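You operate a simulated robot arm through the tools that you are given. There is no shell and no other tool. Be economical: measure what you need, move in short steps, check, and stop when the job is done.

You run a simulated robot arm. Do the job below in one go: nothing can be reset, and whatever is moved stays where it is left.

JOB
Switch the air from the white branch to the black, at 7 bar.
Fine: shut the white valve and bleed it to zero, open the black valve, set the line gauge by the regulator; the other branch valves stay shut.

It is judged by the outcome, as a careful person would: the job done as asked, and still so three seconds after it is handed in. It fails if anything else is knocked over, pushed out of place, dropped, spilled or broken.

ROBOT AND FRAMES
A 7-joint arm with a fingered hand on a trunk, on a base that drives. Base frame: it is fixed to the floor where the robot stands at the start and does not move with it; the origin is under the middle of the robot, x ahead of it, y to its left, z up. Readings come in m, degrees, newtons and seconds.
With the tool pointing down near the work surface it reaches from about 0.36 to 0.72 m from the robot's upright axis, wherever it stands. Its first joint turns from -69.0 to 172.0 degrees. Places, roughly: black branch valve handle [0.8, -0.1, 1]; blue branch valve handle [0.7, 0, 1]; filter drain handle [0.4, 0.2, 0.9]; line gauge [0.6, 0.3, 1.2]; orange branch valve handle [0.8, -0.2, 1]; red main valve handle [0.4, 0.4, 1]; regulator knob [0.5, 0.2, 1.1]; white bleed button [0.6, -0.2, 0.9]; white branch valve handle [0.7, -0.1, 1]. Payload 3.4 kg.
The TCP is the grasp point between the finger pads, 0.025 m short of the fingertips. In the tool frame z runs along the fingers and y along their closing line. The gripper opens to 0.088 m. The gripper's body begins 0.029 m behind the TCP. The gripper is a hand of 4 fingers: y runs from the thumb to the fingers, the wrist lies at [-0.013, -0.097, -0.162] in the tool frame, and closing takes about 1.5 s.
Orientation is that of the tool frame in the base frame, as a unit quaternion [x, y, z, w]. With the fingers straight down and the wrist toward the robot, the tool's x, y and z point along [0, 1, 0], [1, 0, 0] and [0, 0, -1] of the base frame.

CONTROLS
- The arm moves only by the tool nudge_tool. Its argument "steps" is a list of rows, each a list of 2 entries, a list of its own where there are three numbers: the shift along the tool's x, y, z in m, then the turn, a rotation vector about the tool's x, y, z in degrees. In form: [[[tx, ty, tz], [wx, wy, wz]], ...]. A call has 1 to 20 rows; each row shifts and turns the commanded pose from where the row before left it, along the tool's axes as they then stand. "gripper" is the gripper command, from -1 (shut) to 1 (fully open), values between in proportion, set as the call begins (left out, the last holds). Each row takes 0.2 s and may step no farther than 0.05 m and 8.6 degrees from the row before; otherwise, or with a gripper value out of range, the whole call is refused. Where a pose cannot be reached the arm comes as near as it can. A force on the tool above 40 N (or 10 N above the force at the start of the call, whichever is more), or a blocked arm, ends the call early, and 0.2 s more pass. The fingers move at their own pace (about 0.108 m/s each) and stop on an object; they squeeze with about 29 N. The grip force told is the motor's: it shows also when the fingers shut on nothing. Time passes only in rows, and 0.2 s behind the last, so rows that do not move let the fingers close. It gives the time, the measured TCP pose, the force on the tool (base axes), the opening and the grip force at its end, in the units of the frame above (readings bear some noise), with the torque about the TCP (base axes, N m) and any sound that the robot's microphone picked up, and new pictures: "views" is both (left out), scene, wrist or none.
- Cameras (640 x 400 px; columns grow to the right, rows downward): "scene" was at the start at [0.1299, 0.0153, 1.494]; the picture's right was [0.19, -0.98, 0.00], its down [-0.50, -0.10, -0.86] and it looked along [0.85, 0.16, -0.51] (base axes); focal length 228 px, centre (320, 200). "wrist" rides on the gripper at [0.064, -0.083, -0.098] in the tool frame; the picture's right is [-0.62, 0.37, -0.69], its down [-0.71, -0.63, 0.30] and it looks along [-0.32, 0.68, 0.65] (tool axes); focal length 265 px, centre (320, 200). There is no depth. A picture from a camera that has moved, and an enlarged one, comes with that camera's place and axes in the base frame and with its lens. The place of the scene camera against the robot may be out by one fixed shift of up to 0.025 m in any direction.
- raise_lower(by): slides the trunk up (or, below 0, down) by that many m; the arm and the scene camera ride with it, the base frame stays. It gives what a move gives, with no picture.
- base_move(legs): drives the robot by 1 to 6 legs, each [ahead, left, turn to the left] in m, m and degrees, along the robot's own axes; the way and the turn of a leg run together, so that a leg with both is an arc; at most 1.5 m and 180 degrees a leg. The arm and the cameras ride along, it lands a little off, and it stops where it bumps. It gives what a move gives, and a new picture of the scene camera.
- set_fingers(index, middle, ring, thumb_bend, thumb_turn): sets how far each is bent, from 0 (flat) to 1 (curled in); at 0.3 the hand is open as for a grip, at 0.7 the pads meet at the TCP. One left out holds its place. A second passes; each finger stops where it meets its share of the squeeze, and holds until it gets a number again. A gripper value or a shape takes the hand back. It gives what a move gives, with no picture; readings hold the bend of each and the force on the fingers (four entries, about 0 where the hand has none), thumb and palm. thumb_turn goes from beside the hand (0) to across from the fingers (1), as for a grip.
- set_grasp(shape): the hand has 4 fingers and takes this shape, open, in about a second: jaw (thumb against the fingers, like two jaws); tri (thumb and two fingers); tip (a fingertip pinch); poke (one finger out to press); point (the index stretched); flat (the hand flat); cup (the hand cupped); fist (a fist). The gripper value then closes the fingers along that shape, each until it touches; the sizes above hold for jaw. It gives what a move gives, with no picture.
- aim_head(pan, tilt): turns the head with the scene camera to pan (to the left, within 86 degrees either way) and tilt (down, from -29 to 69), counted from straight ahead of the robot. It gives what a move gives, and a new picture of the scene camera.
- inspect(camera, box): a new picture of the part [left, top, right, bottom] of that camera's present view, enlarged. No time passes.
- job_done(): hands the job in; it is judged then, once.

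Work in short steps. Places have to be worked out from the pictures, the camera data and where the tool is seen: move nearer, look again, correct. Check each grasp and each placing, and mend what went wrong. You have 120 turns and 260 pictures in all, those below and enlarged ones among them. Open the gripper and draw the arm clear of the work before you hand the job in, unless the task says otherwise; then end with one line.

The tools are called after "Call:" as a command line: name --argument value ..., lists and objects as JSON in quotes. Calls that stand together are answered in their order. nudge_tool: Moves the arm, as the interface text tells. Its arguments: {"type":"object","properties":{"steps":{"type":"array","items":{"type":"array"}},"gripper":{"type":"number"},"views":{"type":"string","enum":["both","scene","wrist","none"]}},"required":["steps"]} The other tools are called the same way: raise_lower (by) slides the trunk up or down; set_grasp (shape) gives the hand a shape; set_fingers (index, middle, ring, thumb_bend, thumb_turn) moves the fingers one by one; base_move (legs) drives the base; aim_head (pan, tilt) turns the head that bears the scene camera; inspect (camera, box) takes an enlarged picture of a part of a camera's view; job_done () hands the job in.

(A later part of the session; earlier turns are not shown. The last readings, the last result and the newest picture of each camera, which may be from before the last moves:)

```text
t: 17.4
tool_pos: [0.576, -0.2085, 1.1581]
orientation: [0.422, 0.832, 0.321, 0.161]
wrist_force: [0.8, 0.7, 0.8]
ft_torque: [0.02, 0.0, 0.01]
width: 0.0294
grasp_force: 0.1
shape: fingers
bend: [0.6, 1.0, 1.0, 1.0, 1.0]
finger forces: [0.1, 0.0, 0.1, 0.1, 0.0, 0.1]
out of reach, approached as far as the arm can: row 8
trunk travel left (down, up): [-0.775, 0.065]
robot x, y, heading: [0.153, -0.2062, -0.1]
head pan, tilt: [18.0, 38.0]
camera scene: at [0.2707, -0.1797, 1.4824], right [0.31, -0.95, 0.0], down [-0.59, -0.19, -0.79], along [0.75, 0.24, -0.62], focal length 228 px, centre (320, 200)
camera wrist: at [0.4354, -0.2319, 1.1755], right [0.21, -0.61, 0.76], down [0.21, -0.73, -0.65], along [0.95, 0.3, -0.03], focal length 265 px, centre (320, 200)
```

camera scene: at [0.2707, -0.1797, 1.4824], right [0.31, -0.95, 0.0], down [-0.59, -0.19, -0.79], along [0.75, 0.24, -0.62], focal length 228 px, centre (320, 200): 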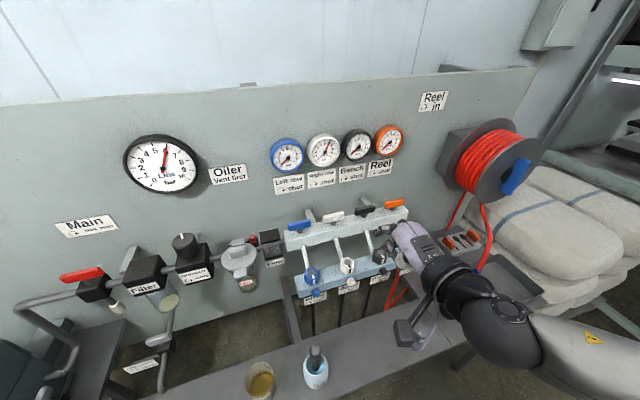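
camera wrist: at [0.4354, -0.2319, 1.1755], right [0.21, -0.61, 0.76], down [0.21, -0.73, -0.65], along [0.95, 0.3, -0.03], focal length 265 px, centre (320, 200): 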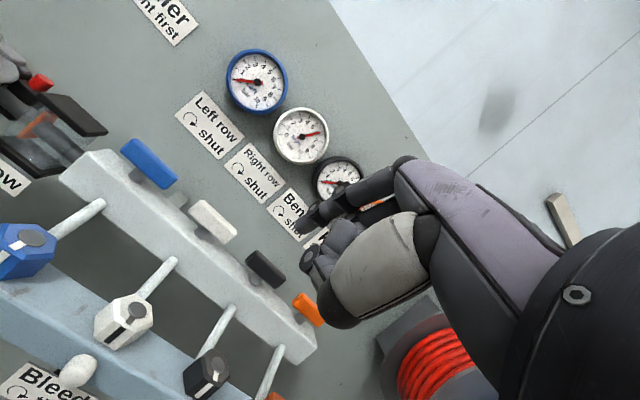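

That is at the reach limit. An uncurled index points forward-down from an upright hand, so I go back to upright and straighten the index instead.

Call:
nudge_tool --steps '[[[0, 0, 0], [7, 0, 0]], [[0, 0, 0], [7, 0, 0]], [[0, 0, 0], [7, 0, 0]], [[0, 0, 0], [7, 0, 0]], [[0, 0, 0], [7, 0, 0]], [[0, 0, 0], [7, 0, 0]]]' --views "none"

Call:
set_fingers --index 0.1

Call:
inspect --camera "wrist" --box '[0, 0, 640, 400]'

Call:
inspect --camera "scene" --box '[285, 150, 445, 250]'

```text
t: 18.8
tool_pos: [0.5753, -0.206, 1.1576]
orientation: [0.45, 0.893, 0.001, 0.0]
wrist_force: [-0.1, 0.7, 0.1]
ft_torque: [-0.01, 0.0, -0.03]
width: 0.0298
grasp_force: 0.1
shape: fingers
bend: [0.6, 1.0, 1.0, 1.0, 1.0]
finger forces: [0.0, 0.0, 0.0, 0.0, 0.0, 0.0]
trunk travel left (down, up): [-0.775, 0.065]
robot x, y, heading: [0.1463, -0.2015, -0.1]
head pan, tilt: [18.0, 38.0]
```

```text
t: 19.8
tool_pos: [0.5741, -0.2074, 1.1572]
orientation: [0.452, 0.892, 0.001, -0.001]
wrist_force: [-0.3, -0.4, -0.5]
ft_torque: [0.01, 0.0, -0.01]
width: 0.0632
grasp_force: 0.1
shape: fingers
bend: [0.1, 1.0, 1.0, 1.0, 1.0]
finger forces: [0.0, 0.1, 0.0, 0.0, 0.1, 0.0]
trunk travel left (down, up): [-0.775, 0.065]
robot x, y, heading: [0.1445, -0.2037, -0.1]
head pan, tilt: [18.0, 38.0]
```

```text
1.00 times, centred on (320, 200) of wrist (not enlarged: the box is as wide or as high as the picture)
camera zoom: at [0.4707, -0.2047, 1.2562], right [0.66, -0.28, 0.69], down [-0.08, -0.95, -0.31], along [0.74, 0.14, -0.65], focal length 265 px, centre (320, 200)
```

zoom: 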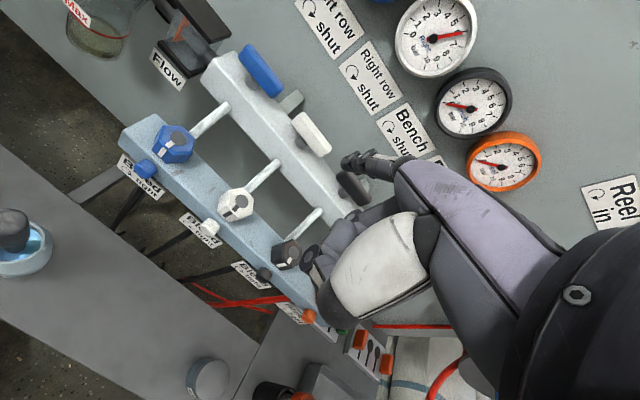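

```text
4.00 times, centred on (365, 200) of scene
camera zoom: at [0.27, -0.1792, 1.4824], right [0.31, -0.95, 0.0], down [-0.59, -0.19, -0.79], along [0.75, 0.24, -0.62], focal length 910 px, centre (140, 200)
```

zoom: 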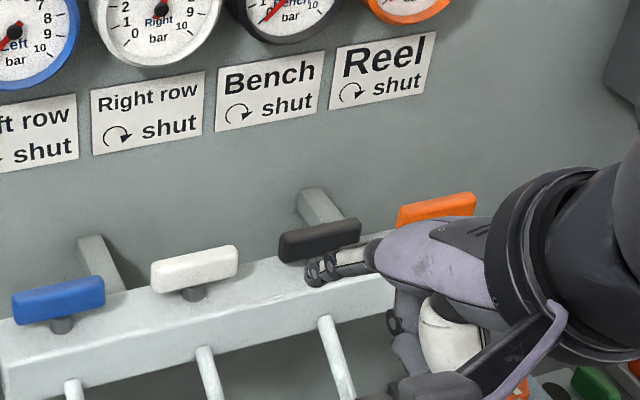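

The index now points forward-down, tip ≈0.058 m ahead of the TCP. I lower the hand in front of the white bleed button with a standoff.

Call:
nudge_tool --steps '[[[0, -0.005, 0.033], [0, 0, 0]], [[0, -0.005, 0.033], [0, 0, 0]], [[0, -0.004, 0.033], [0, 0, 0]], [[0, -0.003, 0.033], [0, 0, 0]], [[0, -0.003, 0.033], [0, 0, 0]], [[0, 0, 0.02], [0, 0, 0]]]'

Call:
inspect --camera "scene" --box '[285, 220, 445, 320]'

Call:
inspect --camera "wrist" --box '[220, 80, 420, 205]'

```text
t: 21.1
tool_pos: [0.5602, -0.2198, 0.9711]
orientation: [0.452, 0.892, 0.001, 0.0]
wrist_force: [0.3, 0.2, 0.0]
ft_torque: [0.04, 0.03, -0.01]
width: 0.0631
grasp_force: 0.0
shape: fingers
bend: [0.1, 1.0, 1.0, 1.0, 1.0]
finger forces: [0.0, 0.0, 0.1, 0.1, 0.0, 0.0]
trunk travel left (down, up): [-0.775, 0.065]
robot x, y, heading: [0.1459, -0.2033, -0.1]
head pan, tilt: [18.0, 38.0]
camera scene: at [0.2704, -0.1791, 1.4824], right [0.31, -0.95, 0.0], down [-0.59, -0.19, -0.79], along [0.75, 0.24, -0.62], focal length 228 px, centre (320, 200)
camera wrist: at [0.4558, -0.2166, 1.0694], right [0.66, -0.28, 0.69], down [-0.09, -0.95, -0.31], along [0.74, 0.14, -0.65], focal length 265 px, centre (320, 200)
```

scene: 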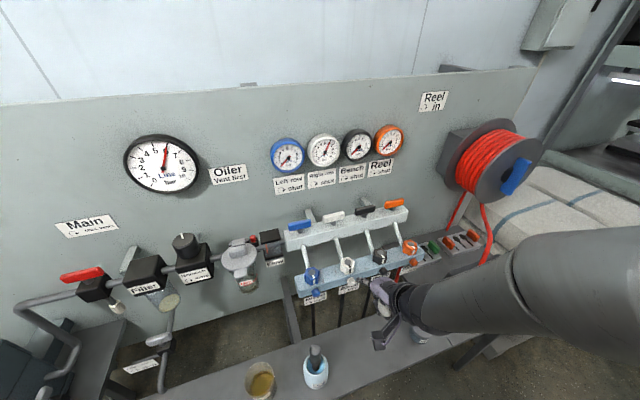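
wrist: 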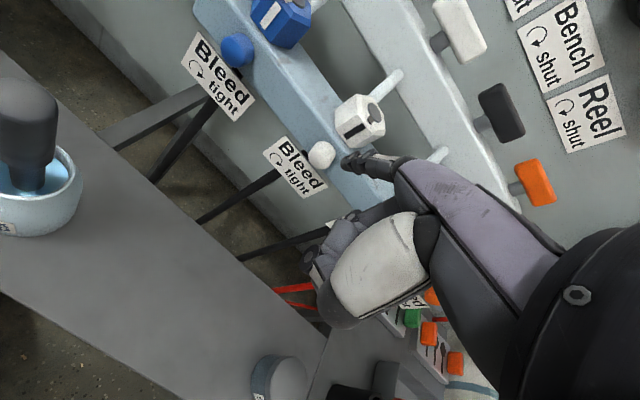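

```text
4.00 times, centred on (365, 270) of scene
camera zoom: at [0.2704, -0.1791, 1.4824], right [0.31, -0.95, 0.0], down [-0.59, -0.19, -0.79], along [0.75, 0.24, -0.62], focal length 910 px, centre (140, -80)
```

zoom: 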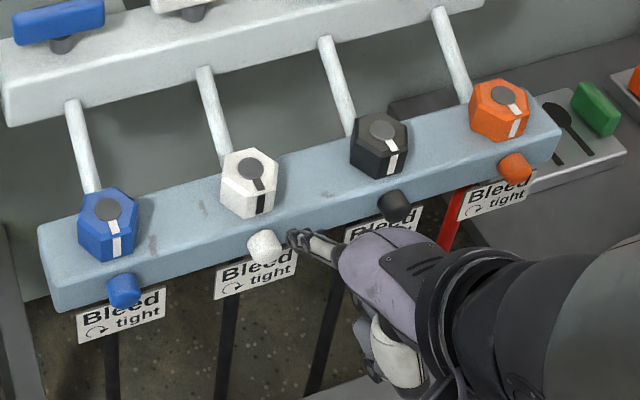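

```text
3.20 times, centred on (320, 142) of wrist
camera zoom: at [0.4558, -0.2166, 1.0694], right [0.66, -0.28, 0.69], down [-0.09, -0.95, -0.31], along [0.74, 0.14, -0.65], focal length 849 px, centre (320, 384)
```

zoom: 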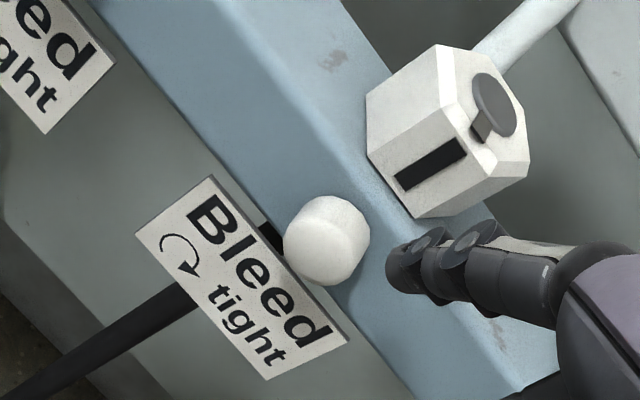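

Button end ≈(0.620,-0.152,0.941); tip ≈(0.622,-0.168,0.957), i.e. slightly right and high. I back off 2.5 cm, align, then check.

Call:
nudge_tool --steps '[[[0, -0.025, 0], [0, 0, 0]], [[0.015, 0, 0.012], [0, 0, 0]]]' --views "none"

Call:
inspect --camera "scene" --box '[305, 230, 433, 310]'

Call:
inspect --camera "wrist" --box '[220, 80, 420, 205]'

```text
t: 21.8
tool_pos: [0.5325, -0.2191, 0.9605]
orientation: [0.452, 0.892, 0.0, -0.001]
wrist_force: [-0.2, 0.0, -0.2]
ft_torque: [-0.01, 0.02, -0.01]
width: 0.0633
grasp_force: 0.1
shape: fingers
bend: [0.1, 1.0, 1.0, 1.0, 1.0]
finger forces: [0.0, 0.0, 0.1, 0.0, 0.0, 0.0]
trunk travel left (down, up): [-0.775, 0.065]
robot x, y, heading: [0.1439, -0.2031, -0.3]
head pan, tilt: [18.0, 38.0]
```

```text
5.00 times, centred on (369, 270) of scene
camera zoom: at [0.2707, -0.1772, 1.4823], right [0.31, -0.95, 0.0], down [-0.59, -0.19, -0.79], along [0.75, 0.24, -0.62], focal length 1138 px, centre (75, -150)
```

zoom: 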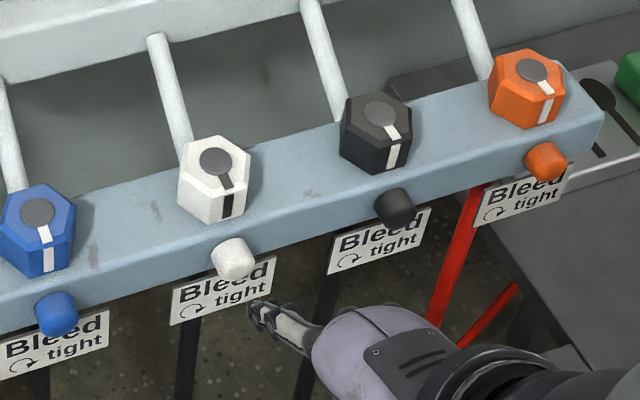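

```text
3.20 times, centred on (320, 142) of wrist
camera zoom: at [0.428, -0.2161, 1.0587], right [0.66, -0.28, 0.69], down [-0.08, -0.95, -0.3], along [0.74, 0.14, -0.65], focal length 849 px, centre (320, 384)
```

zoom: 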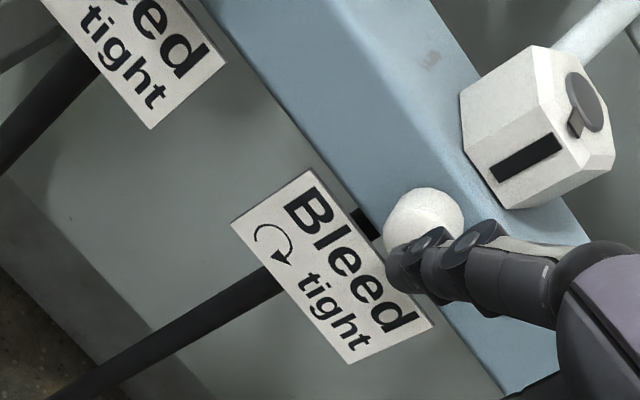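

The forward line from the tip passes through the button in both views. I advance in small steps.

Call:
nudge_tool --steps '[[[0, 0.012, 0], [0, 0, 0]], [[0, 0.008, 0], [0, 0, 0]], [[0, 0.006, 0], [0, 0, 0]], [[0, 0.005, 0], [0, 0, 0]]]' --views "none"

Call:
inspect --camera "scene" --box '[305, 230, 433, 310]'

Call:
inspect --camera "scene" --box '[265, 120, 425, 220]'

```text
t: 22.8
tool_pos: [0.5546, -0.2023, 0.9607]
orientation: [0.451, 0.893, 0.001, 0.0]
wrist_force: [0.4, -0.4, -0.4]
ft_torque: [-0.04, -0.05, 0.0]
width: 0.0633
grasp_force: 0.1
shape: fingers
bend: [0.1, 1.0, 1.0, 1.0, 1.0]
finger forces: [0.1, 0.1, 0.0, 0.0, 0.0, 0.0]
trunk travel left (down, up): [-0.775, 0.065]
robot x, y, heading: [0.1462, -0.2019, -0.2]
head pan, tilt: [18.0, 38.0]
```

```text
5.00 times, centred on (369, 270) of scene
camera zoom: at [0.2701, -0.1792, 1.4824], right [0.31, -0.95, 0.0], down [-0.59, -0.19, -0.79], along [0.75, 0.24, -0.62], focal length 1138 px, centre (75, -150)
```

zoom: 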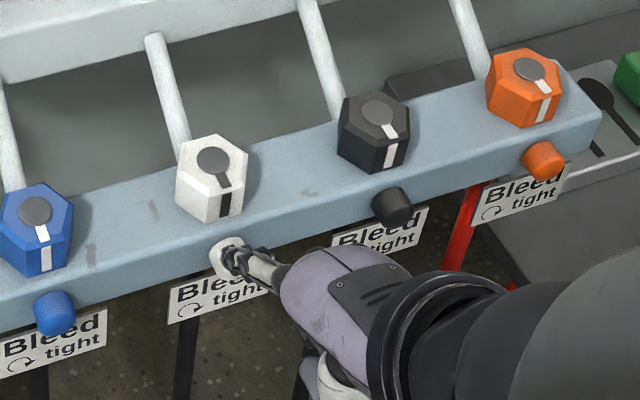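

```text
4.00 times, centred on (345, 170) of scene
camera zoom: at [0.2701, -0.1792, 1.4824], right [0.31, -0.95, 0.0], down [-0.59, -0.19, -0.79], along [0.75, 0.24, -0.62], focal length 910 px, centre (220, 320)
```

zoom: 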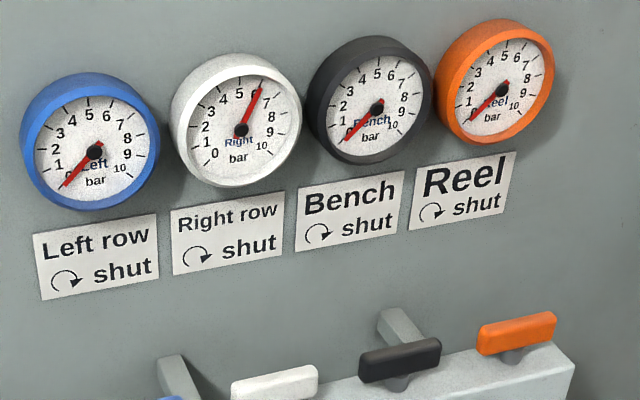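

Visually nearly touching, no force yet; I go on in 4 mm steps.

Call:
nudge_tool --steps '[[[0, 0.004, 0], [0, 0, 0]], [[0, 0.004, 0], [0, 0, 0]], [[0, 0.004, 0], [0, 0, 0]]]' --views "none"

Call:
inspect --camera "scene" --box '[305, 230, 433, 310]'

Call:
inspect --camera "wrist" --box '[220, 80, 420, 205]'

```text
t: 23.6
tool_pos: [0.5634, -0.1958, 0.9601]
orientation: [0.452, 0.892, 0.001, 0.001]
wrist_force: [-0.9, -1.4, 0.2]
ft_torque: [0.0, 0.01, 0.03]
width: 0.0624
grasp_force: 1.2
shape: fingers
bend: [0.11, 1.0, 1.0, 1.0, 1.0]
finger forces: [1.8, 0.1, 0.0, 0.0, 0.1, 0.1]
trunk travel left (down, up): [-0.775, 0.065]
robot x, y, heading: [0.1481, -0.2042, -0.0]
head pan, tilt: [18.0, 38.0]
```

```text
5.00 times, centred on (369, 270) of scene
camera zoom: at [0.2694, -0.1797, 1.4825], right [0.31, -0.95, 0.0], down [-0.59, -0.19, -0.79], along [0.75, 0.24, -0.62], focal length 1138 px, centre (75, -150)
```

zoom: 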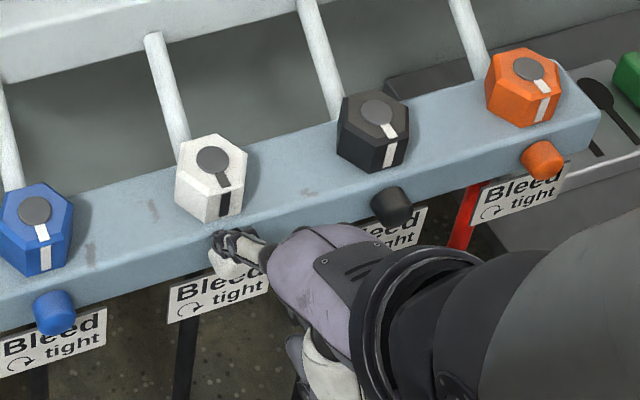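

```text
3.20 times, centred on (320, 142) of wrist
camera zoom: at [0.4597, -0.1933, 1.0598], right [0.66, -0.28, 0.69], down [-0.08, -0.95, -0.31], along [0.74, 0.14, -0.65], focal length 849 px, centre (320, 384)
```

zoom: 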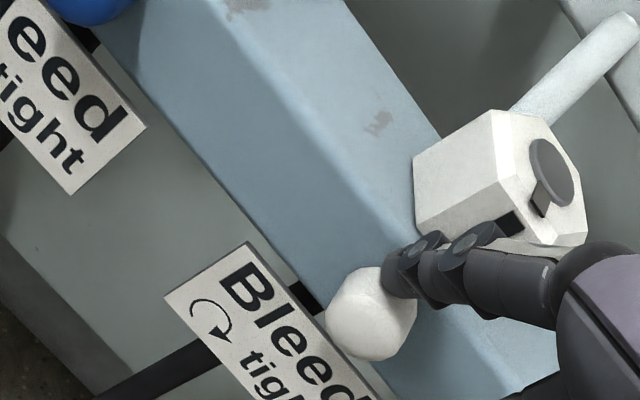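

The tip is riding over the button's top. I back off 3 cm, lower 1.7 cm and advance again.

Call:
nudge_tool --steps '[[[0, -0.03, 0], [0, 0, 0]], [[0.003, 0, 0.018], [0, 0, 0]], [[0, 0.012, 0], [0, 0, 0]], [[0, 0.006, 0], [0, 0, 0]], [[0, 0.005, 0], [0, 0, 0]]]' --views "none"

Call:
inspect --camera "scene" --box '[305, 230, 433, 310]'

Call:
inspect --camera "wrist" --box '[220, 80, 420, 205]'

```text
t: 24.8
tool_pos: [0.5563, -0.1986, 0.9419]
orientation: [0.452, 0.892, 0.001, -0.001]
wrist_force: [-1.8, 0.1, -0.1]
ft_torque: [-0.02, 0.04, 0.03]
width: 0.0614
grasp_force: 1.0
shape: fingers
bend: [0.11, 1.0, 1.0, 1.0, 1.0]
finger forces: [2.5, 0.1, 0.0, 0.1, 0.1, 0.1]
trunk travel left (down, up): [-0.775, 0.065]
robot x, y, heading: [0.1447, -0.2041, 0.1]
head pan, tilt: [18.0, 38.0]
```

```text
5.00 times, centred on (369, 270) of scene
camera zoom: at [0.2694, -0.1796, 1.4825], right [0.31, -0.95, 0.0], down [-0.59, -0.19, -0.79], along [0.75, 0.24, -0.62], focal length 1138 px, centre (75, -150)
```

zoom: 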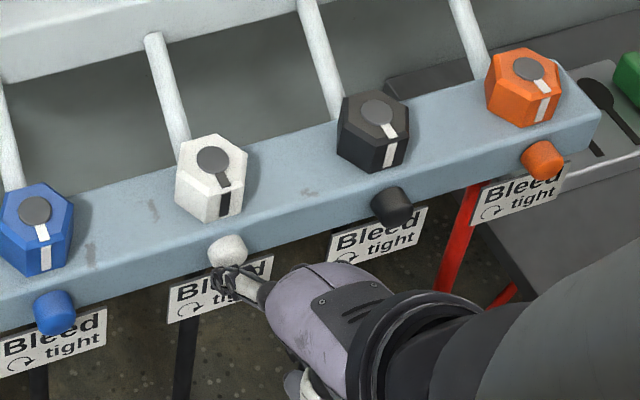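

```text
3.20 times, centred on (320, 142) of wrist
camera zoom: at [0.4527, -0.1956, 1.0417], right [0.66, -0.28, 0.69], down [-0.08, -0.95, -0.31], along [0.74, 0.14, -0.65], focal length 849 px, centre (320, 384)
```

zoom: 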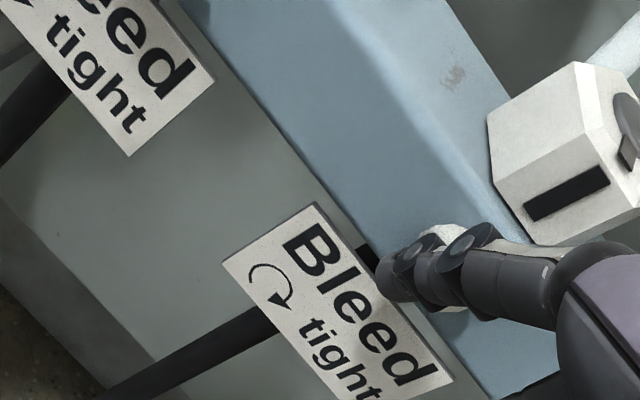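

Contact with the button face now. I press on and listen/watch the white gauge.

Call:
nudge_tool --steps '[[[0, 0.004, 0], [0, 0, 0]], [[0, 0.004, 0], [0, 0, 0]], [[0, 0.003, 0], [0, 0, 0]]]' --views "none"

Call:
inspect --camera "scene" --box '[305, 230, 433, 310]'

Call:
inspect --camera "scene" --box '[265, 120, 425, 220]'

```text
t: 25.6
tool_pos: [0.5655, -0.1916, 0.9434]
orientation: [0.451, 0.892, 0.001, 0.0]
wrist_force: [-7.4, -3.6, 0.0]
ft_torque: [-0.03, 0.05, 0.12]
width: 0.057
grasp_force: 4.3
shape: fingers
bend: [0.15, 1.0, 1.0, 1.0, 1.0]
finger forces: [8.5, 0.0, 0.0, 0.0, 0.1, 0.0]
trunk travel left (down, up): [-0.775, 0.065]
robot x, y, heading: [0.1469, -0.2043, -0.1]
head pan, tilt: [18.0, 38.0]
```

```text
5.00 times, centred on (369, 270) of scene
camera zoom: at [0.2678, -0.1806, 1.4827], right [0.31, -0.95, 0.0], down [-0.58, -0.19, -0.79], along [0.75, 0.24, -0.61], focal length 1138 px, centre (75, -150)
```

zoom: 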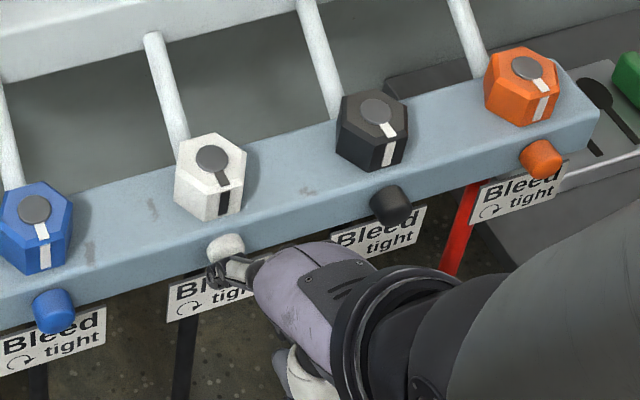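

```text
4.00 times, centred on (345, 170) of scene
camera zoom: at [0.2678, -0.1806, 1.4827], right [0.31, -0.95, 0.0], down [-0.58, -0.19, -0.79], along [0.75, 0.24, -0.61], focal length 910 px, centre (220, 320)
```

zoom: 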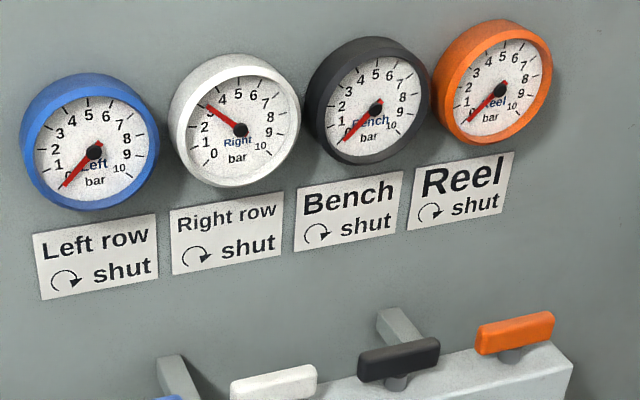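

It is bleeding: white has dropped to about 3. I hold the press.

Call:
nudge_tool --steps '[[[0, 0.001, 0], [0, 0, 0]], [[0, 0, 0], [0, 0, 0]], [[0, 0, 0], [0, 0, 0]], [[0, 0, 0], [0, 0, 0]], [[0, 0, 0], [0, 0, 0]], [[0, 0, 0], [0, 0, 0]], [[0, 0, 0], [0, 0, 0]], [[0, 0, 0], [0, 0, 0]], [[0, 0, 0], [0, 0, 0]], [[0, 0, 0], [0, 0, 0]]]' --views "none"

Call:
inspect --camera "scene" --box '[265, 120, 425, 220]'

```text
t: 27.8
tool_pos: [0.565, -0.1903, 0.9432]
orientation: [0.452, 0.892, 0.001, 0.0]
wrist_force: [-8.2, -3.6, -0.4]
ft_torque: [-0.08, 0.13, 0.11]
width: 0.0565
grasp_force: 4.1
shape: fingers
bend: [0.16, 1.0, 1.0, 1.0, 1.0]
finger forces: [8.8, 0.0, 0.1, 0.0, 0.1, 0.0]
trunk travel left (down, up): [-0.775, 0.065]
robot x, y, heading: [0.1471, -0.204, 0.2]
head pan, tilt: [18.0, 38.0]
```

```text
4.00 times, centred on (345, 170) of scene
camera zoom: at [0.268, -0.1805, 1.4827], right [0.31, -0.95, 0.0], down [-0.58, -0.19, -0.79], along [0.75, 0.24, -0.61], focal length 910 px, centre (220, 320)
```

zoom: 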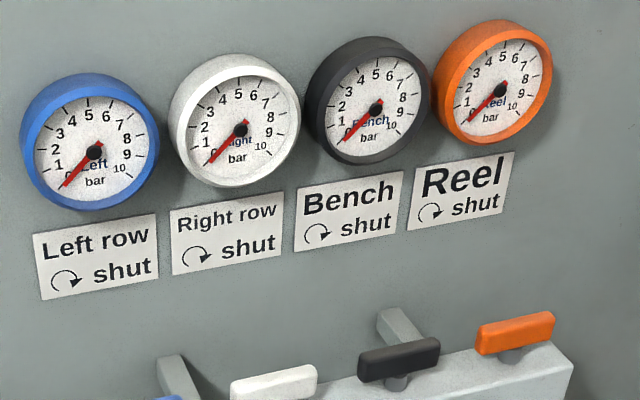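

White reads zero; one more second, then I withdraw and check it stays at zero.

Call:
nudge_tool --steps '[[[0, 0, 0], [0, 0, 0]], [[0, 0, 0], [0, 0, 0]], [[0, 0, 0], [0, 0, 0]], [[0, 0, 0], [0, 0, 0]], [[0, -0.02, 0], [0, 0, 0]], [[0, -0.03, 0], [0, 0, 0]], [[0, -0.03, -0.03], [0, 0, 0]], [[0, 0, -0.045], [0, 0, 0]], [[0, 0, -0.045], [0, 0, 0]], [[0, 0, -0.045], [0, 0, 0]], [[0, 0, -0.04], [0, 0, 0]]]' --views "none"

Call:
set_fingers --index 0.6

Call:
inspect --camera "scene" --box '[265, 120, 425, 220]'

Call:
inspect --camera "scene" --box '[265, 200, 425, 300]'

```text
t: 30.1
tool_pos: [0.4914, -0.2254, 1.0559]
orientation: [0.416, 0.908, -0.001, -0.053]
wrist_force: [1.0, -0.2, 0.5]
ft_torque: [0.06, 0.01, 0.01]
width: 0.063
grasp_force: 0.0
shape: fingers
bend: [0.1, 1.0, 1.0, 1.0, 1.0]
finger forces: [0.0, 0.0, 0.0, 0.1, 0.1, 0.1]
out of reach, approached as far as the arm can: row 7, 9, 10, 11
trunk travel left (down, up): [-0.775, 0.065]
robot x, y, heading: [0.1447, -0.2061, -0.1]
head pan, tilt: [18.0, 38.0]
```

```text
t: 31.1
tool_pos: [0.4916, -0.222, 1.0551]
orientation: [0.415, 0.908, -0.003, -0.051]
wrist_force: [0.1, 0.3, 0.1]
ft_torque: [0.01, 0.01, 0.03]
width: 0.0295
grasp_force: 0.0
shape: fingers
bend: [0.6, 1.0, 1.0, 1.0, 1.0]
finger forces: [0.0, 0.1, 0.0, 0.0, 0.0, 0.0]
trunk travel left (down, up): [-0.775, 0.065]
robot x, y, heading: [0.1454, -0.2075, -0.1]
head pan, tilt: [18.0, 38.0]
```

```text
4.00 times, centred on (345, 170) of scene
camera zoom: at [0.27, -0.1796, 1.4824], right [0.31, -0.95, 0.0], down [-0.59, -0.19, -0.79], along [0.75, 0.24, -0.62], focal length 910 px, centre (220, 320)
```

zoom: 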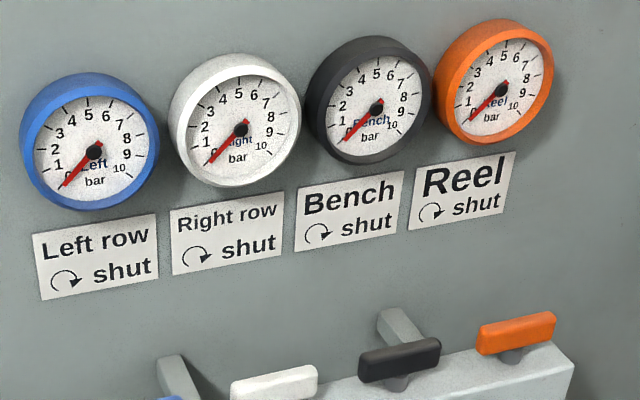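

```text
4.00 times, centred on (345, 250) of scene
camera zoom: at [0.27, -0.1796, 1.4824], right [0.31, -0.95, 0.0], down [-0.59, -0.19, -0.79], along [0.75, 0.24, -0.62], focal length 910 px, centre (220, 0)
```

zoom: 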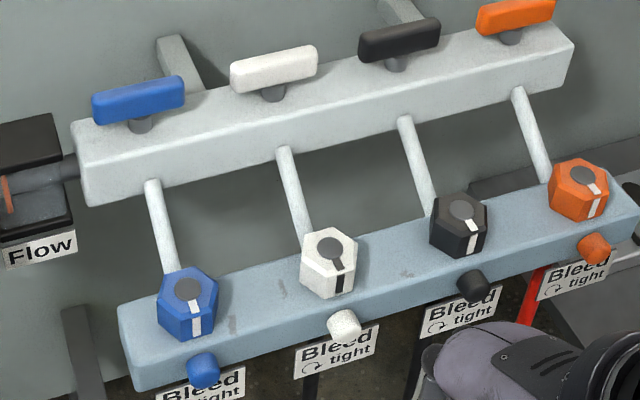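

White bled and holding zero. Now move out of the cramped spot toward the black handle and see whether orientation recovers.

Call:
nudge_tool --steps '[[[0, 0.04, -0.01], [0, 0, 0]], [[0, 0.04, -0.01], [0, 0, 0]], [[0, 0.03, 0], [0, 0, 0]]]' --views "none"

```text
t: 31.9
tool_pos: [0.5882, -0.1578, 1.0836]
orientation: [0.433, 0.901, 0.004, -0.03]
wrist_force: [0.8, -1.0, 0.1]
ft_torque: [-0.03, 0.03, 0.01]
width: 0.03
grasp_force: 0.1
shape: fingers
bend: [0.6, 1.0, 1.0, 1.0, 1.0]
finger forces: [0.0, 0.0, 0.0, 0.0, 0.0, 0.1]
trunk travel left (down, up): [-0.775, 0.065]
robot x, y, heading: [0.1455, -0.2085, -0.1]
head pan, tilt: [18.0, 38.0]
```

Correct the small orientation error (≈-1.2,-3.3,2.4°), lift, and go over the robot-side of the black handle's right end.

Call:
nudge_tool --steps '[[[0, 0, -0.036], [-1.15, -3.3, 2.4]], [[-0.0286, 0.0254, 0], [0, 0, 0]], [[-0.0286, 0.0254, 0], [0, 0, 0]], [[-0.0286, 0.0254, 0], [0, 0, 0]], [[-0.0286, 0.0254, 0], [0, 0, 0]], [[-0.0286, 0.0254, 0], [0, 0, 0]]]'

Call:
inspect --camera "wrist" --box '[180, 140, 380, 265]'

```text
t: 33.4
tool_pos: [0.7783, -0.2021, 1.1214]
orientation: [0.45, 0.893, 0.0, -0.001]
wrist_force: [0.2, -0.7, 0.7]
ft_torque: [0.03, -0.02, 0.01]
width: 0.0301
grasp_force: 0.0
shape: fingers
bend: [0.6, 1.0, 1.0, 1.0, 1.0]
finger forces: [0.1, 0.1, 0.0, 0.0, 0.0, 0.1]
trunk travel left (down, up): [-0.775, 0.065]
robot x, y, heading: [0.1437, -0.2041, -0.3]
head pan, tilt: [18.0, 38.0]
camera scene: at [0.2716, -0.1791, 1.4823], right [0.31, -0.95, 0.0], down [-0.59, -0.19, -0.79], along [0.75, 0.24, -0.62], focal length 228 px, centre (320, 200)
camera wrist: at [0.6749, -0.1991, 1.2207], right [0.66, -0.28, 0.69], down [-0.08, -0.95, -0.3], along [0.74, 0.14, -0.65], focal length 265 px, centre (320, 200)
```

scene: 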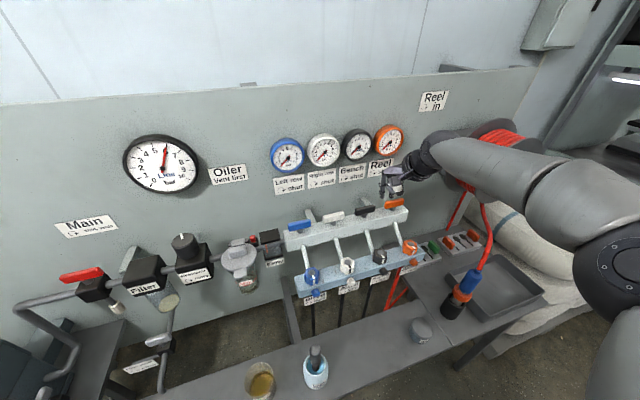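
wrist: 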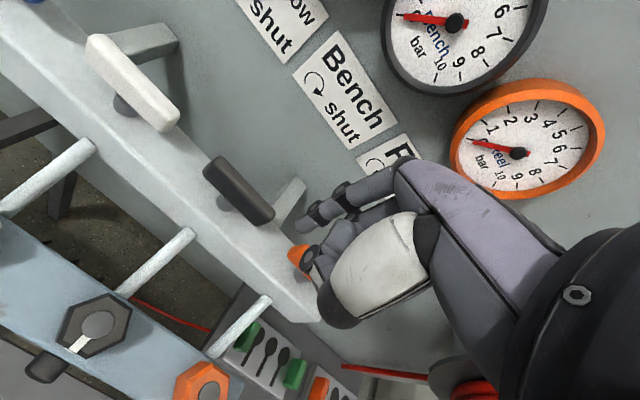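

```text
3.20 times, centred on (280, 202) of wrist
camera zoom: at [0.6749, -0.1991, 1.2207], right [0.66, -0.28, 0.69], down [-0.08, -0.95, -0.3], along [0.74, 0.14, -0.65], focal length 849 px, centre (448, 192)
```

zoom: 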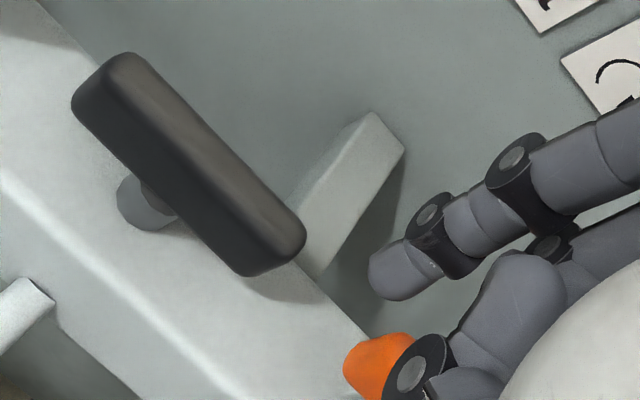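

Geometry matches. I descend on the robot side of black's right end.

Call:
nudge_tool --steps '[[[0.003, 0, 0.022], [0, 0, 0]], [[0.003, 0, 0.022], [0, 0, 0]], [[0, 0, 0.022], [0, 0, 0]]]' --views "none"

Call:
inspect --camera "wrist" --box '[180, 140, 380, 265]'

```text
t: 34.1
tool_pos: [0.772, -0.1962, 1.0565]
orientation: [0.452, 0.892, 0.001, 0.001]
wrist_force: [0.3, -0.7, -0.7]
ft_torque: [-0.02, -0.02, 0.02]
width: 0.0297
grasp_force: 0.1
shape: fingers
bend: [0.6, 1.0, 1.0, 1.0, 1.0]
finger forces: [0.1, 0.1, 0.0, 0.0, 0.0, 0.0]
trunk travel left (down, up): [-0.775, 0.065]
robot x, y, heading: [0.1492, -0.205, -0.1]
head pan, tilt: [18.0, 38.0]
```

```text
3.20 times, centred on (280, 202) of wrist
camera zoom: at [0.6681, -0.1941, 1.1551], right [0.66, -0.28, 0.69], down [-0.09, -0.95, -0.31], along [0.74, 0.14, -0.65], focal length 849 px, centre (448, 192)
```

zoom: 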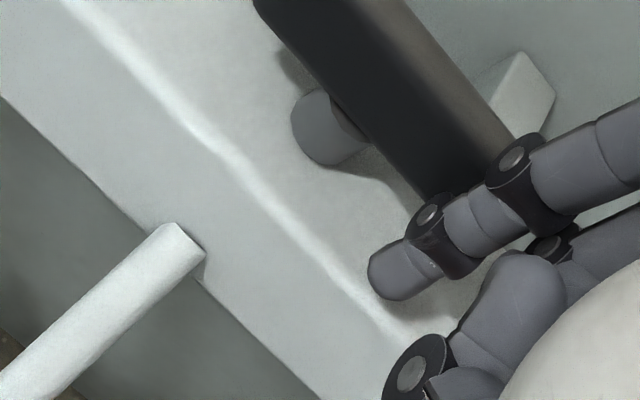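

Finger is in front of black's right end. I push it toward the wall along the arc (counter-clockwise).

Call:
nudge_tool --steps '[[[0, 0.0175, 0], [0, 0, 0]], [[-0.004, 0.0095, 0], [0, 0, 0]], [[-0.001, 0.0105, 0], [0, 0, 0]], [[0.002, 0.0105, 0], [0, 0, 0]], [[0.004, 0.009, 0], [0, 0, 0]]]' --views "none"

Call:
inspect --camera "wrist" --box '[180, 100, 380, 225]'

Call:
inspect --camera "scene" --box '[285, 150, 445, 250]'

```text
t: 35.4
tool_pos: [0.8183, -0.1616, 1.0568]
orientation: [0.452, 0.892, 0.002, 0.0]
wrist_force: [-0.1, 0.1, 0.3]
ft_torque: [0.0, -0.03, 0.01]
width: 0.0298
grasp_force: 0.0
shape: fingers
bend: [0.6, 1.0, 1.0, 1.0, 1.0]
finger forces: [0.0, 0.1, 0.1, 0.0, 0.0, 0.0]
trunk travel left (down, up): [-0.775, 0.065]
robot x, y, heading: [0.146, -0.201, -0.2]
head pan, tilt: [18.0, 38.0]
```

```text
3.20 times, centred on (280, 162) of wrist
camera zoom: at [0.7145, -0.1594, 1.1559], right [0.66, -0.28, 0.69], down [-0.08, -0.95, -0.31], along [0.74, 0.14, -0.65], focal length 849 px, centre (448, 320)
```

zoom: 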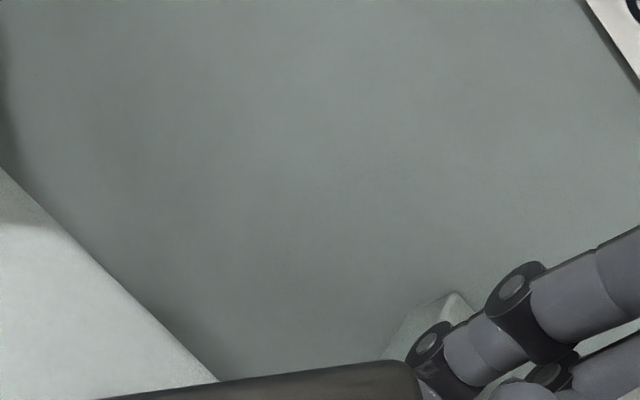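

```text
4.00 times, centred on (365, 200) of scene
camera zoom: at [0.2702, -0.1788, 1.4824], right [0.31, -0.95, 0.0], down [-0.59, -0.19, -0.79], along [0.75, 0.24, -0.62], focal length 910 px, centre (140, 200)
```

zoom: 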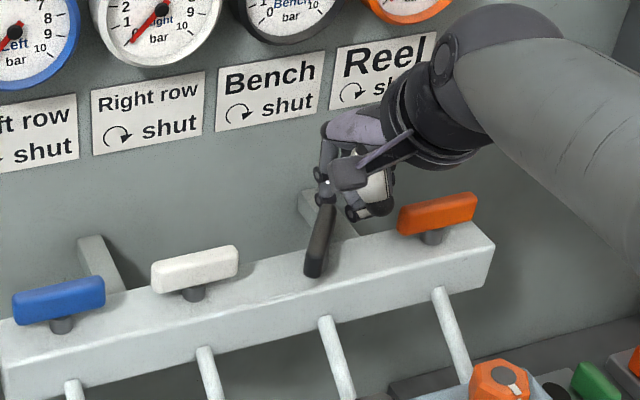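

Handle is ~70° round; now push the far end left to its stop.

Call:
nudge_tool --steps '[[[0.006, 0, 0], [0, 0, 0]], [[0.005, 0, 0], [0, 0, 0]], [[0.004, 0, 0], [0, 0, 0]], [[0.004, 0, 0], [0, 0, 0]]]' --views "none"

Call:
inspect --camera "scene" --box '[285, 150, 445, 250]'

```text
t: 36.4
tool_pos: [0.807, -0.1482, 1.0585]
orientation: [0.453, 0.891, 0.002, 0.001]
wrist_force: [1.0, -2.9, 3.9]
ft_torque: [-0.06, 0.08, 0.08]
width: 0.0298
grasp_force: 3.0
shape: fingers
bend: [0.6, 1.0, 1.0, 1.0, 1.0]
finger forces: [0.0, 0.0, 0.1, 0.0, 5.3, 0.0]
trunk travel left (down, up): [-0.775, 0.065]
robot x, y, heading: [0.1457, -0.2032, -0.2]
head pan, tilt: [18.0, 38.0]
```

```text
4.00 times, centred on (365, 200) of scene
camera zoom: at [0.2692, -0.1803, 1.4826], right [0.31, -0.95, 0.0], down [-0.59, -0.19, -0.79], along [0.75, 0.24, -0.62], focal length 910 px, centre (140, 200)
```

zoom: 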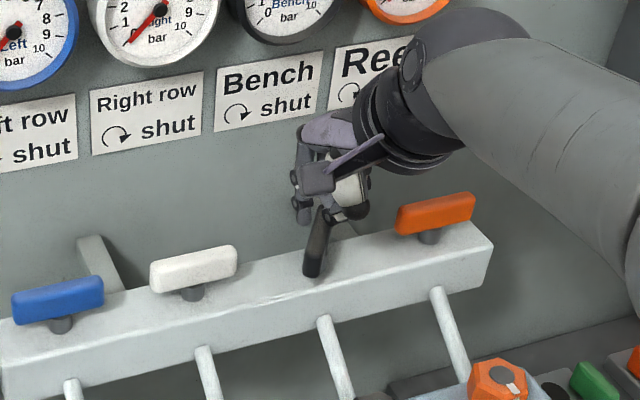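

The index slipped past the end and the thumb touches the bar. I move back right, lift, and look.

Call:
nudge_tool --steps '[[[-0.015, 0, 0], [0, 0, 0]], [[-0.012, 0, -0.02], [0, 0, 0]], [[-0.01, -0.02, -0.03], [0, 0, 0]], [[-0.01, -0.02, -0.015], [0, 0, 0]]]'

Call:
inspect --camera "wrist" --box '[180, 140, 380, 265]'

Call:
inspect --camera "scene" --box '[285, 150, 445, 250]'

```text
t: 37.4
tool_pos: [0.806, -0.2093, 1.1229]
orientation: [0.452, 0.892, 0.001, 0.001]
wrist_force: [0.1, 0.0, -0.3]
ft_torque: [0.0, 0.01, -0.01]
width: 0.0296
grasp_force: 0.0
shape: fingers
bend: [0.6, 1.0, 1.0, 1.0, 1.0]
finger forces: [0.0, 0.1, 0.0, 0.0, 0.0, 0.0]
trunk travel left (down, up): [-0.775, 0.065]
robot x, y, heading: [0.1468, -0.2017, -0.1]
head pan, tilt: [18.0, 38.0]
camera scene: at [0.2695, -0.1799, 1.4825], right [0.31, -0.95, 0.0], down [-0.59, -0.19, -0.79], along [0.75, 0.24, -0.62], focal length 228 px, centre (320, 200)
camera wrist: at [0.7002, -0.2064, 1.2222], right [0.66, -0.28, 0.69], down [-0.08, -0.95, -0.31], along [0.74, 0.14, -0.65], focal length 265 px, centre (320, 200)
```

scene: 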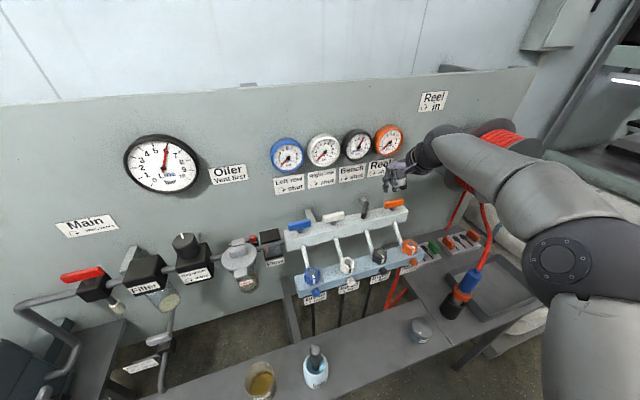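
wrist: 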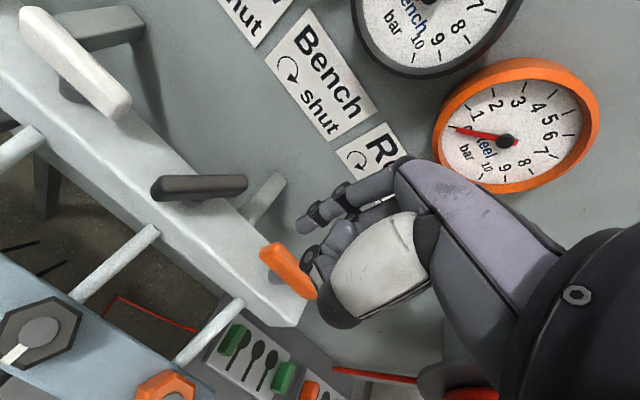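

```text
3.20 times, centred on (280, 202) of wrist
camera zoom: at [0.7002, -0.2064, 1.2222], right [0.66, -0.28, 0.69], down [-0.08, -0.95, -0.31], along [0.74, 0.14, -0.65], focal length 849 px, centre (448, 192)
```

zoom: 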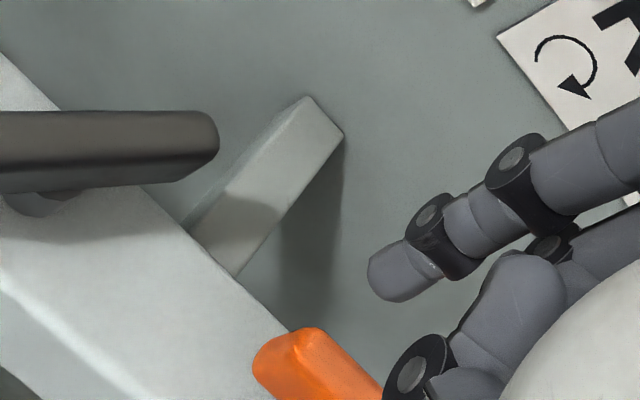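

```text
4.00 times, centred on (365, 200) of scene
camera zoom: at [0.2695, -0.1799, 1.4825], right [0.31, -0.95, 0.0], down [-0.59, -0.19, -0.79], along [0.75, 0.24, -0.62], focal length 910 px, centre (140, 200)
```

zoom: 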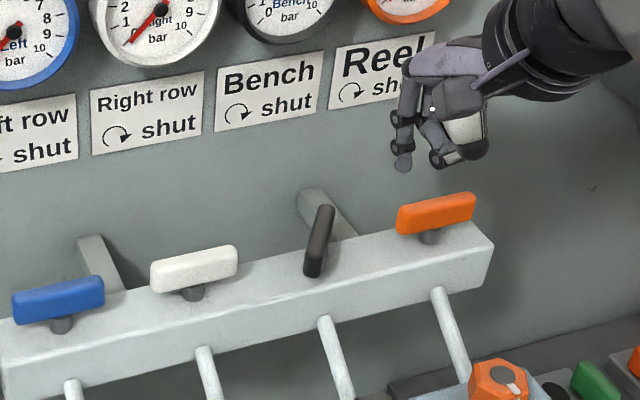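

Black is at ~54° of turn. I re-place the finger on its right side at a shorter radius and push left again.

Call:
nudge_tool --steps '[[[0.012, 0.004, 0.01], [0, 0, 0]], [[0, 0, 0.028], [0, 0, 0]], [[0, 0, 0.028], [0, 0, 0]]]' --views "none"

Call:
inspect --camera "wrist" --box '[180, 140, 380, 265]'

Call:
inspect --camera "scene" --box '[285, 150, 445, 250]'

```text
t: 38.1
tool_pos: [0.8024, -0.1952, 1.0561]
orientation: [0.451, 0.893, 0.001, 0.0]
wrist_force: [0.2, 0.3, 0.3]
ft_torque: [0.03, -0.01, 0.01]
width: 0.0297
grasp_force: 0.0
shape: fingers
bend: [0.6, 1.0, 1.0, 1.0, 1.0]
finger forces: [0.1, 0.1, 0.1, 0.0, 0.0, 0.2]
trunk travel left (down, up): [-0.775, 0.065]
robot x, y, heading: [0.145, -0.2045, -0.2]
head pan, tilt: [18.0, 38.0]
```

```text
3.20 times, centred on (280, 202) of wrist
camera zoom: at [0.6975, -0.1926, 1.1543], right [0.66, -0.28, 0.69], down [-0.08, -0.95, -0.31], along [0.74, 0.14, -0.65], focal length 849 px, centre (448, 192)
```

zoom: 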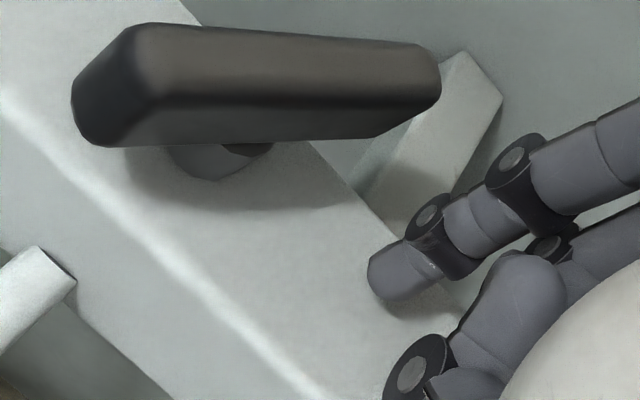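

```text
4.00 times, centred on (365, 200) of scene
camera zoom: at [0.2706, -0.1791, 1.4824], right [0.31, -0.95, 0.0], down [-0.59, -0.19, -0.79], along [0.75, 0.24, -0.62], focal length 910 px, centre (140, 200)
```

zoom: 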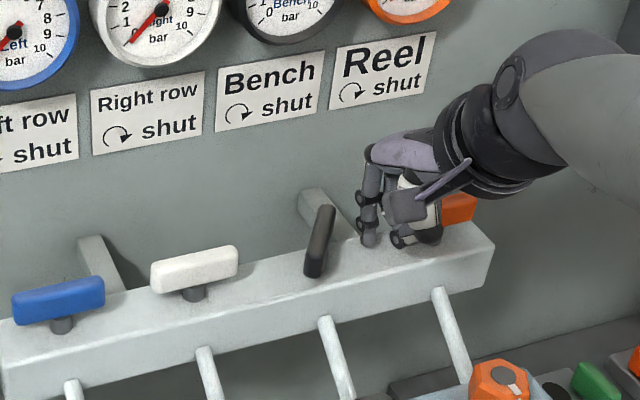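

Finger well placed right of the bar. Push left along the arc.

Call:
nudge_tool --steps '[[[0.01, 0.005, 0], [0, 0, 0]], [[0.007, 0.007, 0], [0, 0, 0]], [[0.007, 0.005, 0], [0, 0, 0]], [[0.006, 0.003, 0], [0, 0, 0]], [[0.004, 0.001, 0], [0, 0, 0]]]' --views "none"

Call:
inspect --camera "scene" --box '[285, 150, 445, 250]'

Call:
inspect --camera "wrist" --box '[180, 140, 380, 265]'

```text
t: 39.4
tool_pos: [0.7985, -0.1587, 1.055]
orientation: [0.452, 0.892, 0.001, 0.001]
wrist_force: [3.3, -7.7, -0.2]
ft_torque: [-0.01, -0.01, -0.11]
width: 0.0288
grasp_force: 3.7
shape: fingers
bend: [0.61, 1.0, 1.0, 1.0, 1.0]
finger forces: [7.8, 0.0, 0.0, 0.0, 0.0, 0.0]
trunk travel left (down, up): [-0.775, 0.065]
robot x, y, heading: [0.1452, -0.2052, -0.5]
head pan, tilt: [18.0, 38.0]
```

```text
4.00 times, centred on (365, 200) of scene
camera zoom: at [0.2711, -0.1817, 1.4824], right [0.31, -0.95, 0.0], down [-0.59, -0.19, -0.79], along [0.75, 0.24, -0.62], focal length 910 px, centre (140, 200)
```

zoom: 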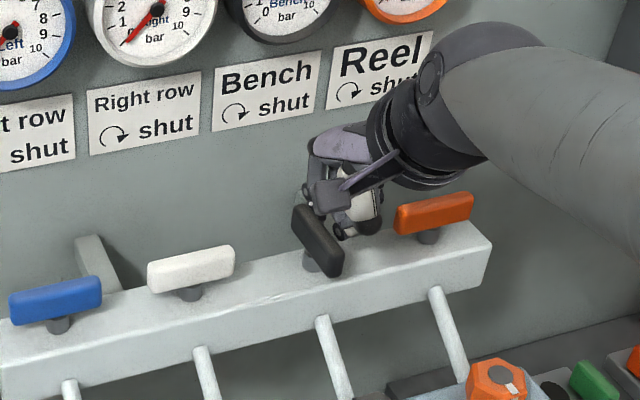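

```text
3.20 times, centred on (280, 202) of wrist
camera zoom: at [0.6942, -0.156, 1.1542], right [0.66, -0.28, 0.69], down [-0.09, -0.95, -0.31], along [0.74, 0.14, -0.65], focal length 849 px, centre (448, 192)
```

zoom: 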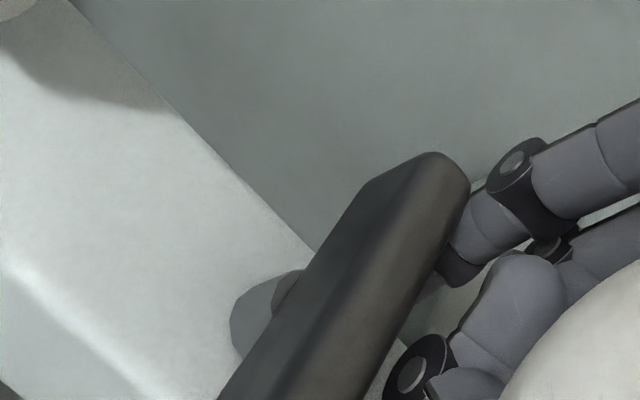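

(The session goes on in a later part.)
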